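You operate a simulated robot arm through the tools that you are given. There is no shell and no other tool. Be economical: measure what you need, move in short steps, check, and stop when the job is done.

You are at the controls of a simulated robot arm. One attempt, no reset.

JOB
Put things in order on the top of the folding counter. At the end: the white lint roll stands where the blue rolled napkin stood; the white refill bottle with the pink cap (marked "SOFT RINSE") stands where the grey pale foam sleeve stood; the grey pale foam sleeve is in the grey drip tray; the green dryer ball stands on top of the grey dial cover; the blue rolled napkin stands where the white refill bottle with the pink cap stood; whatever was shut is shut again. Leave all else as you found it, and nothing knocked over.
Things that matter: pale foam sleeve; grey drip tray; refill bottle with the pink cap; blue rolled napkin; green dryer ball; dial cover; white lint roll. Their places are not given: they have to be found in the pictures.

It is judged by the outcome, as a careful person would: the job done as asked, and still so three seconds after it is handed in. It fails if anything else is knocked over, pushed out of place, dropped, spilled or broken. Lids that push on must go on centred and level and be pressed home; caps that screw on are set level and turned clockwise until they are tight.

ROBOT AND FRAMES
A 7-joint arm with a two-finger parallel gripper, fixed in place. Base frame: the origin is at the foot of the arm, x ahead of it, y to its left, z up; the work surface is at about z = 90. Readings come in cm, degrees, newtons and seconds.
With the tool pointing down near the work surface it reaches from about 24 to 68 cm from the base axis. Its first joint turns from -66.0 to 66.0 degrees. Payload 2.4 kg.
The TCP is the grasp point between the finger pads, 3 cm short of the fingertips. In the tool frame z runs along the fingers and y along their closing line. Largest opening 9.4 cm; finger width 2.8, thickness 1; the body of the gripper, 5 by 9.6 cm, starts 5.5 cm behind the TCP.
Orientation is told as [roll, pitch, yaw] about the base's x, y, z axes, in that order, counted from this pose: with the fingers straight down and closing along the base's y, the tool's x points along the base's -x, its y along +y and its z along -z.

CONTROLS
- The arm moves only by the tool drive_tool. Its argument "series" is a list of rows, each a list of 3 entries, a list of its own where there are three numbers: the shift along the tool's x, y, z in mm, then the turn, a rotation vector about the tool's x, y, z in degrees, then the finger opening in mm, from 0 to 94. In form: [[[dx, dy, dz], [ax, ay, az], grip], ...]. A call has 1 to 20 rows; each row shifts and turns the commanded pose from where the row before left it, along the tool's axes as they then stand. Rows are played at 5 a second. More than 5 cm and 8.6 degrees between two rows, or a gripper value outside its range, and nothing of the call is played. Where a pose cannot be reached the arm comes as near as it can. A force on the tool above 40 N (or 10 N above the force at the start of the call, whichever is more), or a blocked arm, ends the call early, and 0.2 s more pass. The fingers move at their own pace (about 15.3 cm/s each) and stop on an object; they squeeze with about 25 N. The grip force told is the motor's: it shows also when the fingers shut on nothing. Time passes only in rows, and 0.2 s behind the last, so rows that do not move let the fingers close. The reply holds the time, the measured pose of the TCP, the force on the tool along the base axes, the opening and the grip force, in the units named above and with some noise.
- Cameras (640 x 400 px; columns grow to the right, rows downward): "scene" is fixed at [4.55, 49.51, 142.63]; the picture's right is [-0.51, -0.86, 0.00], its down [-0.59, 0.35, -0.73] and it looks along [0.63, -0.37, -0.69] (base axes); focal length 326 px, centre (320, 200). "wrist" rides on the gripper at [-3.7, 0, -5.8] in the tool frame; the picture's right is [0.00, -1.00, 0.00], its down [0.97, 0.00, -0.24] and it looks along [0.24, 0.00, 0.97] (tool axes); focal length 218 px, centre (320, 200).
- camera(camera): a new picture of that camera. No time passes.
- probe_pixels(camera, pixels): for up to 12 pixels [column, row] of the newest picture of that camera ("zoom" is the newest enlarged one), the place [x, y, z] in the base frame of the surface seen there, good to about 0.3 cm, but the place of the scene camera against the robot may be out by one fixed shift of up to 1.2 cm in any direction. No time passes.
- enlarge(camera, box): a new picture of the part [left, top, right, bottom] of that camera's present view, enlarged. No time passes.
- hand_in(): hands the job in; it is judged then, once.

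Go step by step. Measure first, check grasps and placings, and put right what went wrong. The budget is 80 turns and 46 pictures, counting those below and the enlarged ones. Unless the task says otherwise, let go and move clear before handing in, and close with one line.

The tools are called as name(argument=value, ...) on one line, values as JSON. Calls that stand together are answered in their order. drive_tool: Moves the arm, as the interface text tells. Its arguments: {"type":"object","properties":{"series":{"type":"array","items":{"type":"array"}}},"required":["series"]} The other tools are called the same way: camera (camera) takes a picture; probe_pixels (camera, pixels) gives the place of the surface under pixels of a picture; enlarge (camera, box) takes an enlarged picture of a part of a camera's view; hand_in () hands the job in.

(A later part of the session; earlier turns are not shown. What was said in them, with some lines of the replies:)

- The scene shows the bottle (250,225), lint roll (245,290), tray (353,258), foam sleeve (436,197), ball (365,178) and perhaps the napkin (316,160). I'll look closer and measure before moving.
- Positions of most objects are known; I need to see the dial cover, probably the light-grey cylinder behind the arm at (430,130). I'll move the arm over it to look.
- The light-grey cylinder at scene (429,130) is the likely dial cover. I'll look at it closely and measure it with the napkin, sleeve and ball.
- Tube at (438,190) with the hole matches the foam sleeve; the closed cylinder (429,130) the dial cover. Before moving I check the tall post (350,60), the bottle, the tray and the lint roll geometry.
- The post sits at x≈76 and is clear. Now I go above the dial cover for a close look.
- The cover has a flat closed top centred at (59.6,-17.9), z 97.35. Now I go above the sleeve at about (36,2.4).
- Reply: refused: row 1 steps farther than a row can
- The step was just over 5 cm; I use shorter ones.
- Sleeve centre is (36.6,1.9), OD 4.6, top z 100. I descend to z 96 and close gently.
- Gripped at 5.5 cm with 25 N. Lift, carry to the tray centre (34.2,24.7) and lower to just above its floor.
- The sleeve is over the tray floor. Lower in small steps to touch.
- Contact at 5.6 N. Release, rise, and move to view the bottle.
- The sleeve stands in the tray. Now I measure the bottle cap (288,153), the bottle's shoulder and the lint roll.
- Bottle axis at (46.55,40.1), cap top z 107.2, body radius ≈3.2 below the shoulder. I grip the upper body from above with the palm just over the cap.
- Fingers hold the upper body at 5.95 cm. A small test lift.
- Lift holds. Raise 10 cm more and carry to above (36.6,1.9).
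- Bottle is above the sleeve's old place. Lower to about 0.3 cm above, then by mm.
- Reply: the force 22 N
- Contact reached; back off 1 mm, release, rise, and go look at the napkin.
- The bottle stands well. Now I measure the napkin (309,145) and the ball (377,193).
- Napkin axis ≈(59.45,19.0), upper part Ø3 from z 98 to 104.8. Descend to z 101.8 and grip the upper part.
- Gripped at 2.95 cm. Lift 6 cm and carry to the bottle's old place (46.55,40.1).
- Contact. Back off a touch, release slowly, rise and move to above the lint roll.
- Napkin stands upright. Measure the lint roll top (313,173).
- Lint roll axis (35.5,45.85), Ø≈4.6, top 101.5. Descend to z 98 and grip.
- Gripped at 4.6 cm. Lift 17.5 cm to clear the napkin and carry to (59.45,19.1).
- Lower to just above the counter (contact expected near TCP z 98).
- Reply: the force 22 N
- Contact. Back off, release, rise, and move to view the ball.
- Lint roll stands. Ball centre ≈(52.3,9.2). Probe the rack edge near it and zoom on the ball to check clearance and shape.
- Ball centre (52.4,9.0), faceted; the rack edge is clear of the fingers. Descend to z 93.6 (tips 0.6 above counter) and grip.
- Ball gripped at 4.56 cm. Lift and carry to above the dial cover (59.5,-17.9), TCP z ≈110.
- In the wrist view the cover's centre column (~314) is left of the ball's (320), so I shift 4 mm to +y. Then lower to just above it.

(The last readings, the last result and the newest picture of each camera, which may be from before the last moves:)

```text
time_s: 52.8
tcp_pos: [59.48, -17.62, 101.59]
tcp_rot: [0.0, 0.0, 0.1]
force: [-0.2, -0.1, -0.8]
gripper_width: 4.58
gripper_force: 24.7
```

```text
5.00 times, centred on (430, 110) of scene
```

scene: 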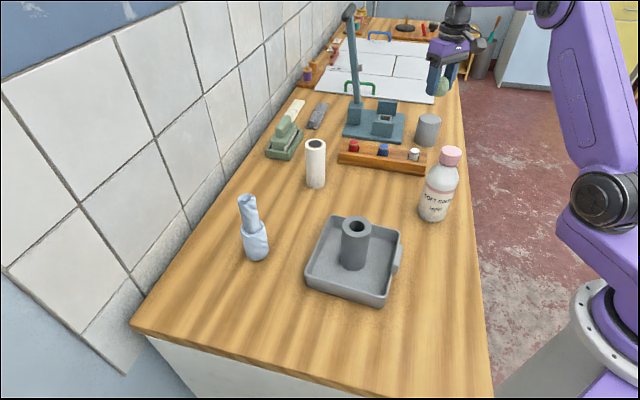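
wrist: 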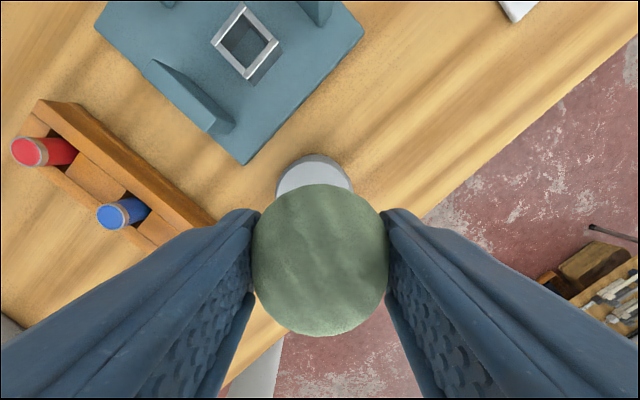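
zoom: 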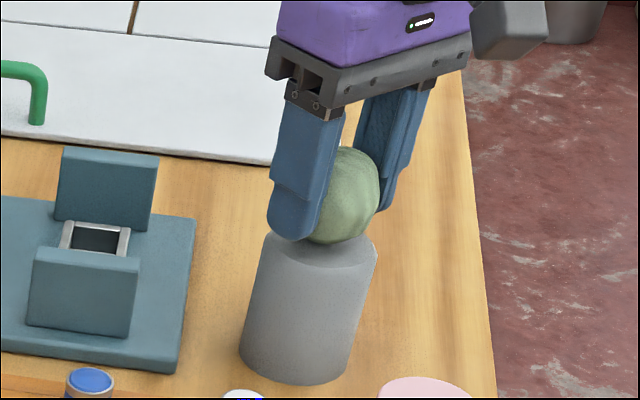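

The ball looks centred allowing for the picture's lean. Lower by mm to contact.

drive_tool(series=[[[0, 0, 2], [0, 0, 0], 40], [[0, 0, 1], [0, 0, 0], 40], [[0, 0, 1], [0, 0, 0], 40], [[0, 0, 0], [0, 0, 0], 40]])

```text
time_s: 53.8
tcp_pos: [59.4, -17.64, 101.19]
tcp_rot: [0.0, 0.0, 0.0]
force: [-0.9, 0.2, 0.0]
gripper_width: 4.55
gripper_force: 25.0
```

drive_tool(series=[[[0, 0, 1], [0, 0, 0], 40], [[0, 0, 1], [0, 0, 0], 40], [[0, 0, 0], [0, 0, 0], 40]])

```text
time_s: 54.6
tcp_pos: [59.34, -17.74, 101.13]
tcp_rot: [0.1, 0.0, 0.0]
force: [-0.9, -0.5, 3.3]
gripper_width: 4.54
gripper_force: 25.3
```

Light contact at 3.3 N. Open slowly in small steps.

drive_tool(series=[[[0, 0, 0.5], [0, 0, 0], 40], [[0, 0, 0], [0, 0, 0], 47], [[0, 0, 0], [0, 0, 0], 50], [[0, 0, 0], [0, 0, 0], 54], [[0, 0, 0], [0, 0, 0], 58], [[0, 0, 0], [0, 0, 0], 58]])

enlarge(camera="scene", box=[390, 70, 470, 150])

```text
time_s: 56.0
tcp_pos: [59.47, -17.67, 100.93]
tcp_rot: [0.0, 0.0, 0.0]
force: [0.0, 0.3, -0.5]
gripper_width: 5.82
gripper_force: 0.1
```

```text
5.00 times, centred on (430, 110) of scene
```

zoom: 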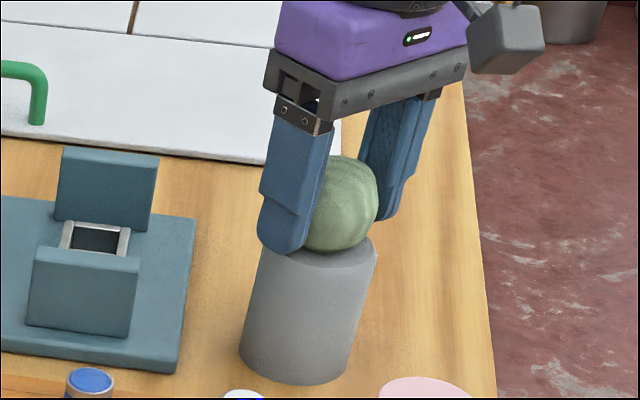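

Ball rests on the cover with the fingers off. Wait a little, open fully, and rise straight up.

drive_tool(series=[[[0, 0, 0], [0, 0, 0], 58], [[0, 0, 0], [0, 0, 0], 70], [[0, 0, 0], [0, 0, 0], 94], [[0, 0, 0], [0, 0, 0], 94], [[0, 0, -20], [0, 0, 0], 94], [[0, 0, -40], [0, 0, 0], 94], [[0, 0, -40], [0, 0, 0], 94], [[0, 0, -40], [0, 0, 0], 94], [[40, 0, 0], [0, 0, 0], 94], [[40, 0, 0], [0, 0, 0], 94], [[40, 0, 0], [0, 0, 0], 94], [[0, 0, 0], [0, 0, 0], 94]])

camera(camera="scene")

enlarge(camera="scene", box=[380, 70, 480, 220])

```text
time_s: 58.6
tcp_pos: [47.12, -17.49, 114.87]
tcp_rot: [0.0, 0.0, 0.0]
force: [-0.2, 0.0, -0.4]
gripper_width: 9.42
gripper_force: 0.1
```

```text
8 pictures are left
```

scene: 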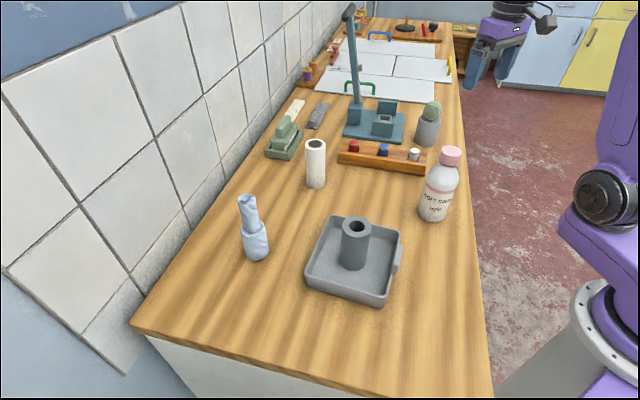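

```text
2.67 times, centred on (430, 145) of scene
```

zoom: 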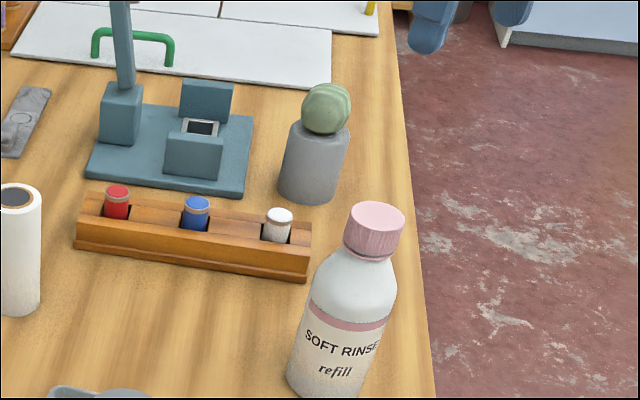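

All items are in place and the ball (432,110) sits on the cover. Wait 3 s and check it is steady.

drive_tool(series=[[[0, 0, 0], [0, 0, 0], 94], [[0, 0, 0], [0, 0, 0], 94], [[0, 0, 0], [0, 0, 0], 94], [[0, 0, 0], [0, 0, 0], 94], [[0, 0, 0], [0, 0, 0], 94], [[0, 0, 0], [0, 0, 0], 94], [[0, 0, 0], [0, 0, 0], 94], [[0, 0, 0], [0, 0, 0], 94], [[0, 0, 0], [0, 0, 0], 94], [[0, 0, 0], [0, 0, 0], 94], [[0, 0, 0], [0, 0, 0], 94], [[0, 0, 0], [0, 0, 0], 94], [[0, 0, 0], [0, 0, 0], 94], [[0, 0, 0], [0, 0, 0], 94], [[0, 0, 0], [0, 0, 0], 94]])

enlarge(camera="scene", box=[380, 70, 480, 220])

```text
time_s: 61.8
tcp_pos: [47.23, -17.47, 114.89]
tcp_rot: [0.0, 0.0, 0.0]
force: [0.3, 0.5, 0.4]
gripper_width: 9.4
gripper_force: 0.1
```

```text
2.67 times, centred on (430, 145) of scene
```

zoom: 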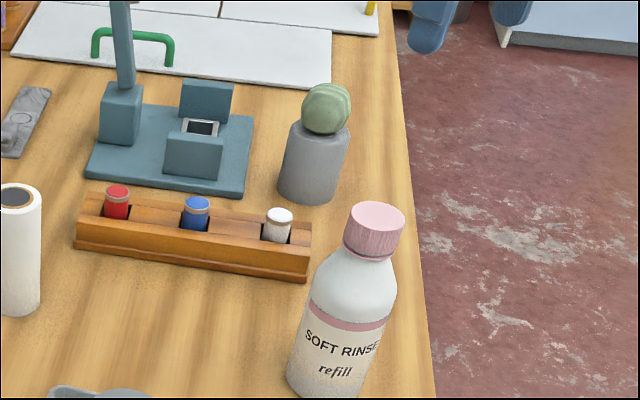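

The ball has not moved and everything stands as asked; handing in.

hand_in()

```text
The job is handed in.
```

The job is handed in, with all five things where you asked: the lint roll, bottle and napkin in their new spots, the foam sleeve in the drip tray, and the dryer ball steady on the dial cover. Nothing was knocked over, and nothing had to be opened. I took the hollow grey tube to be the foam sleeve and the closed light-grey cylinder to be the dial cover.
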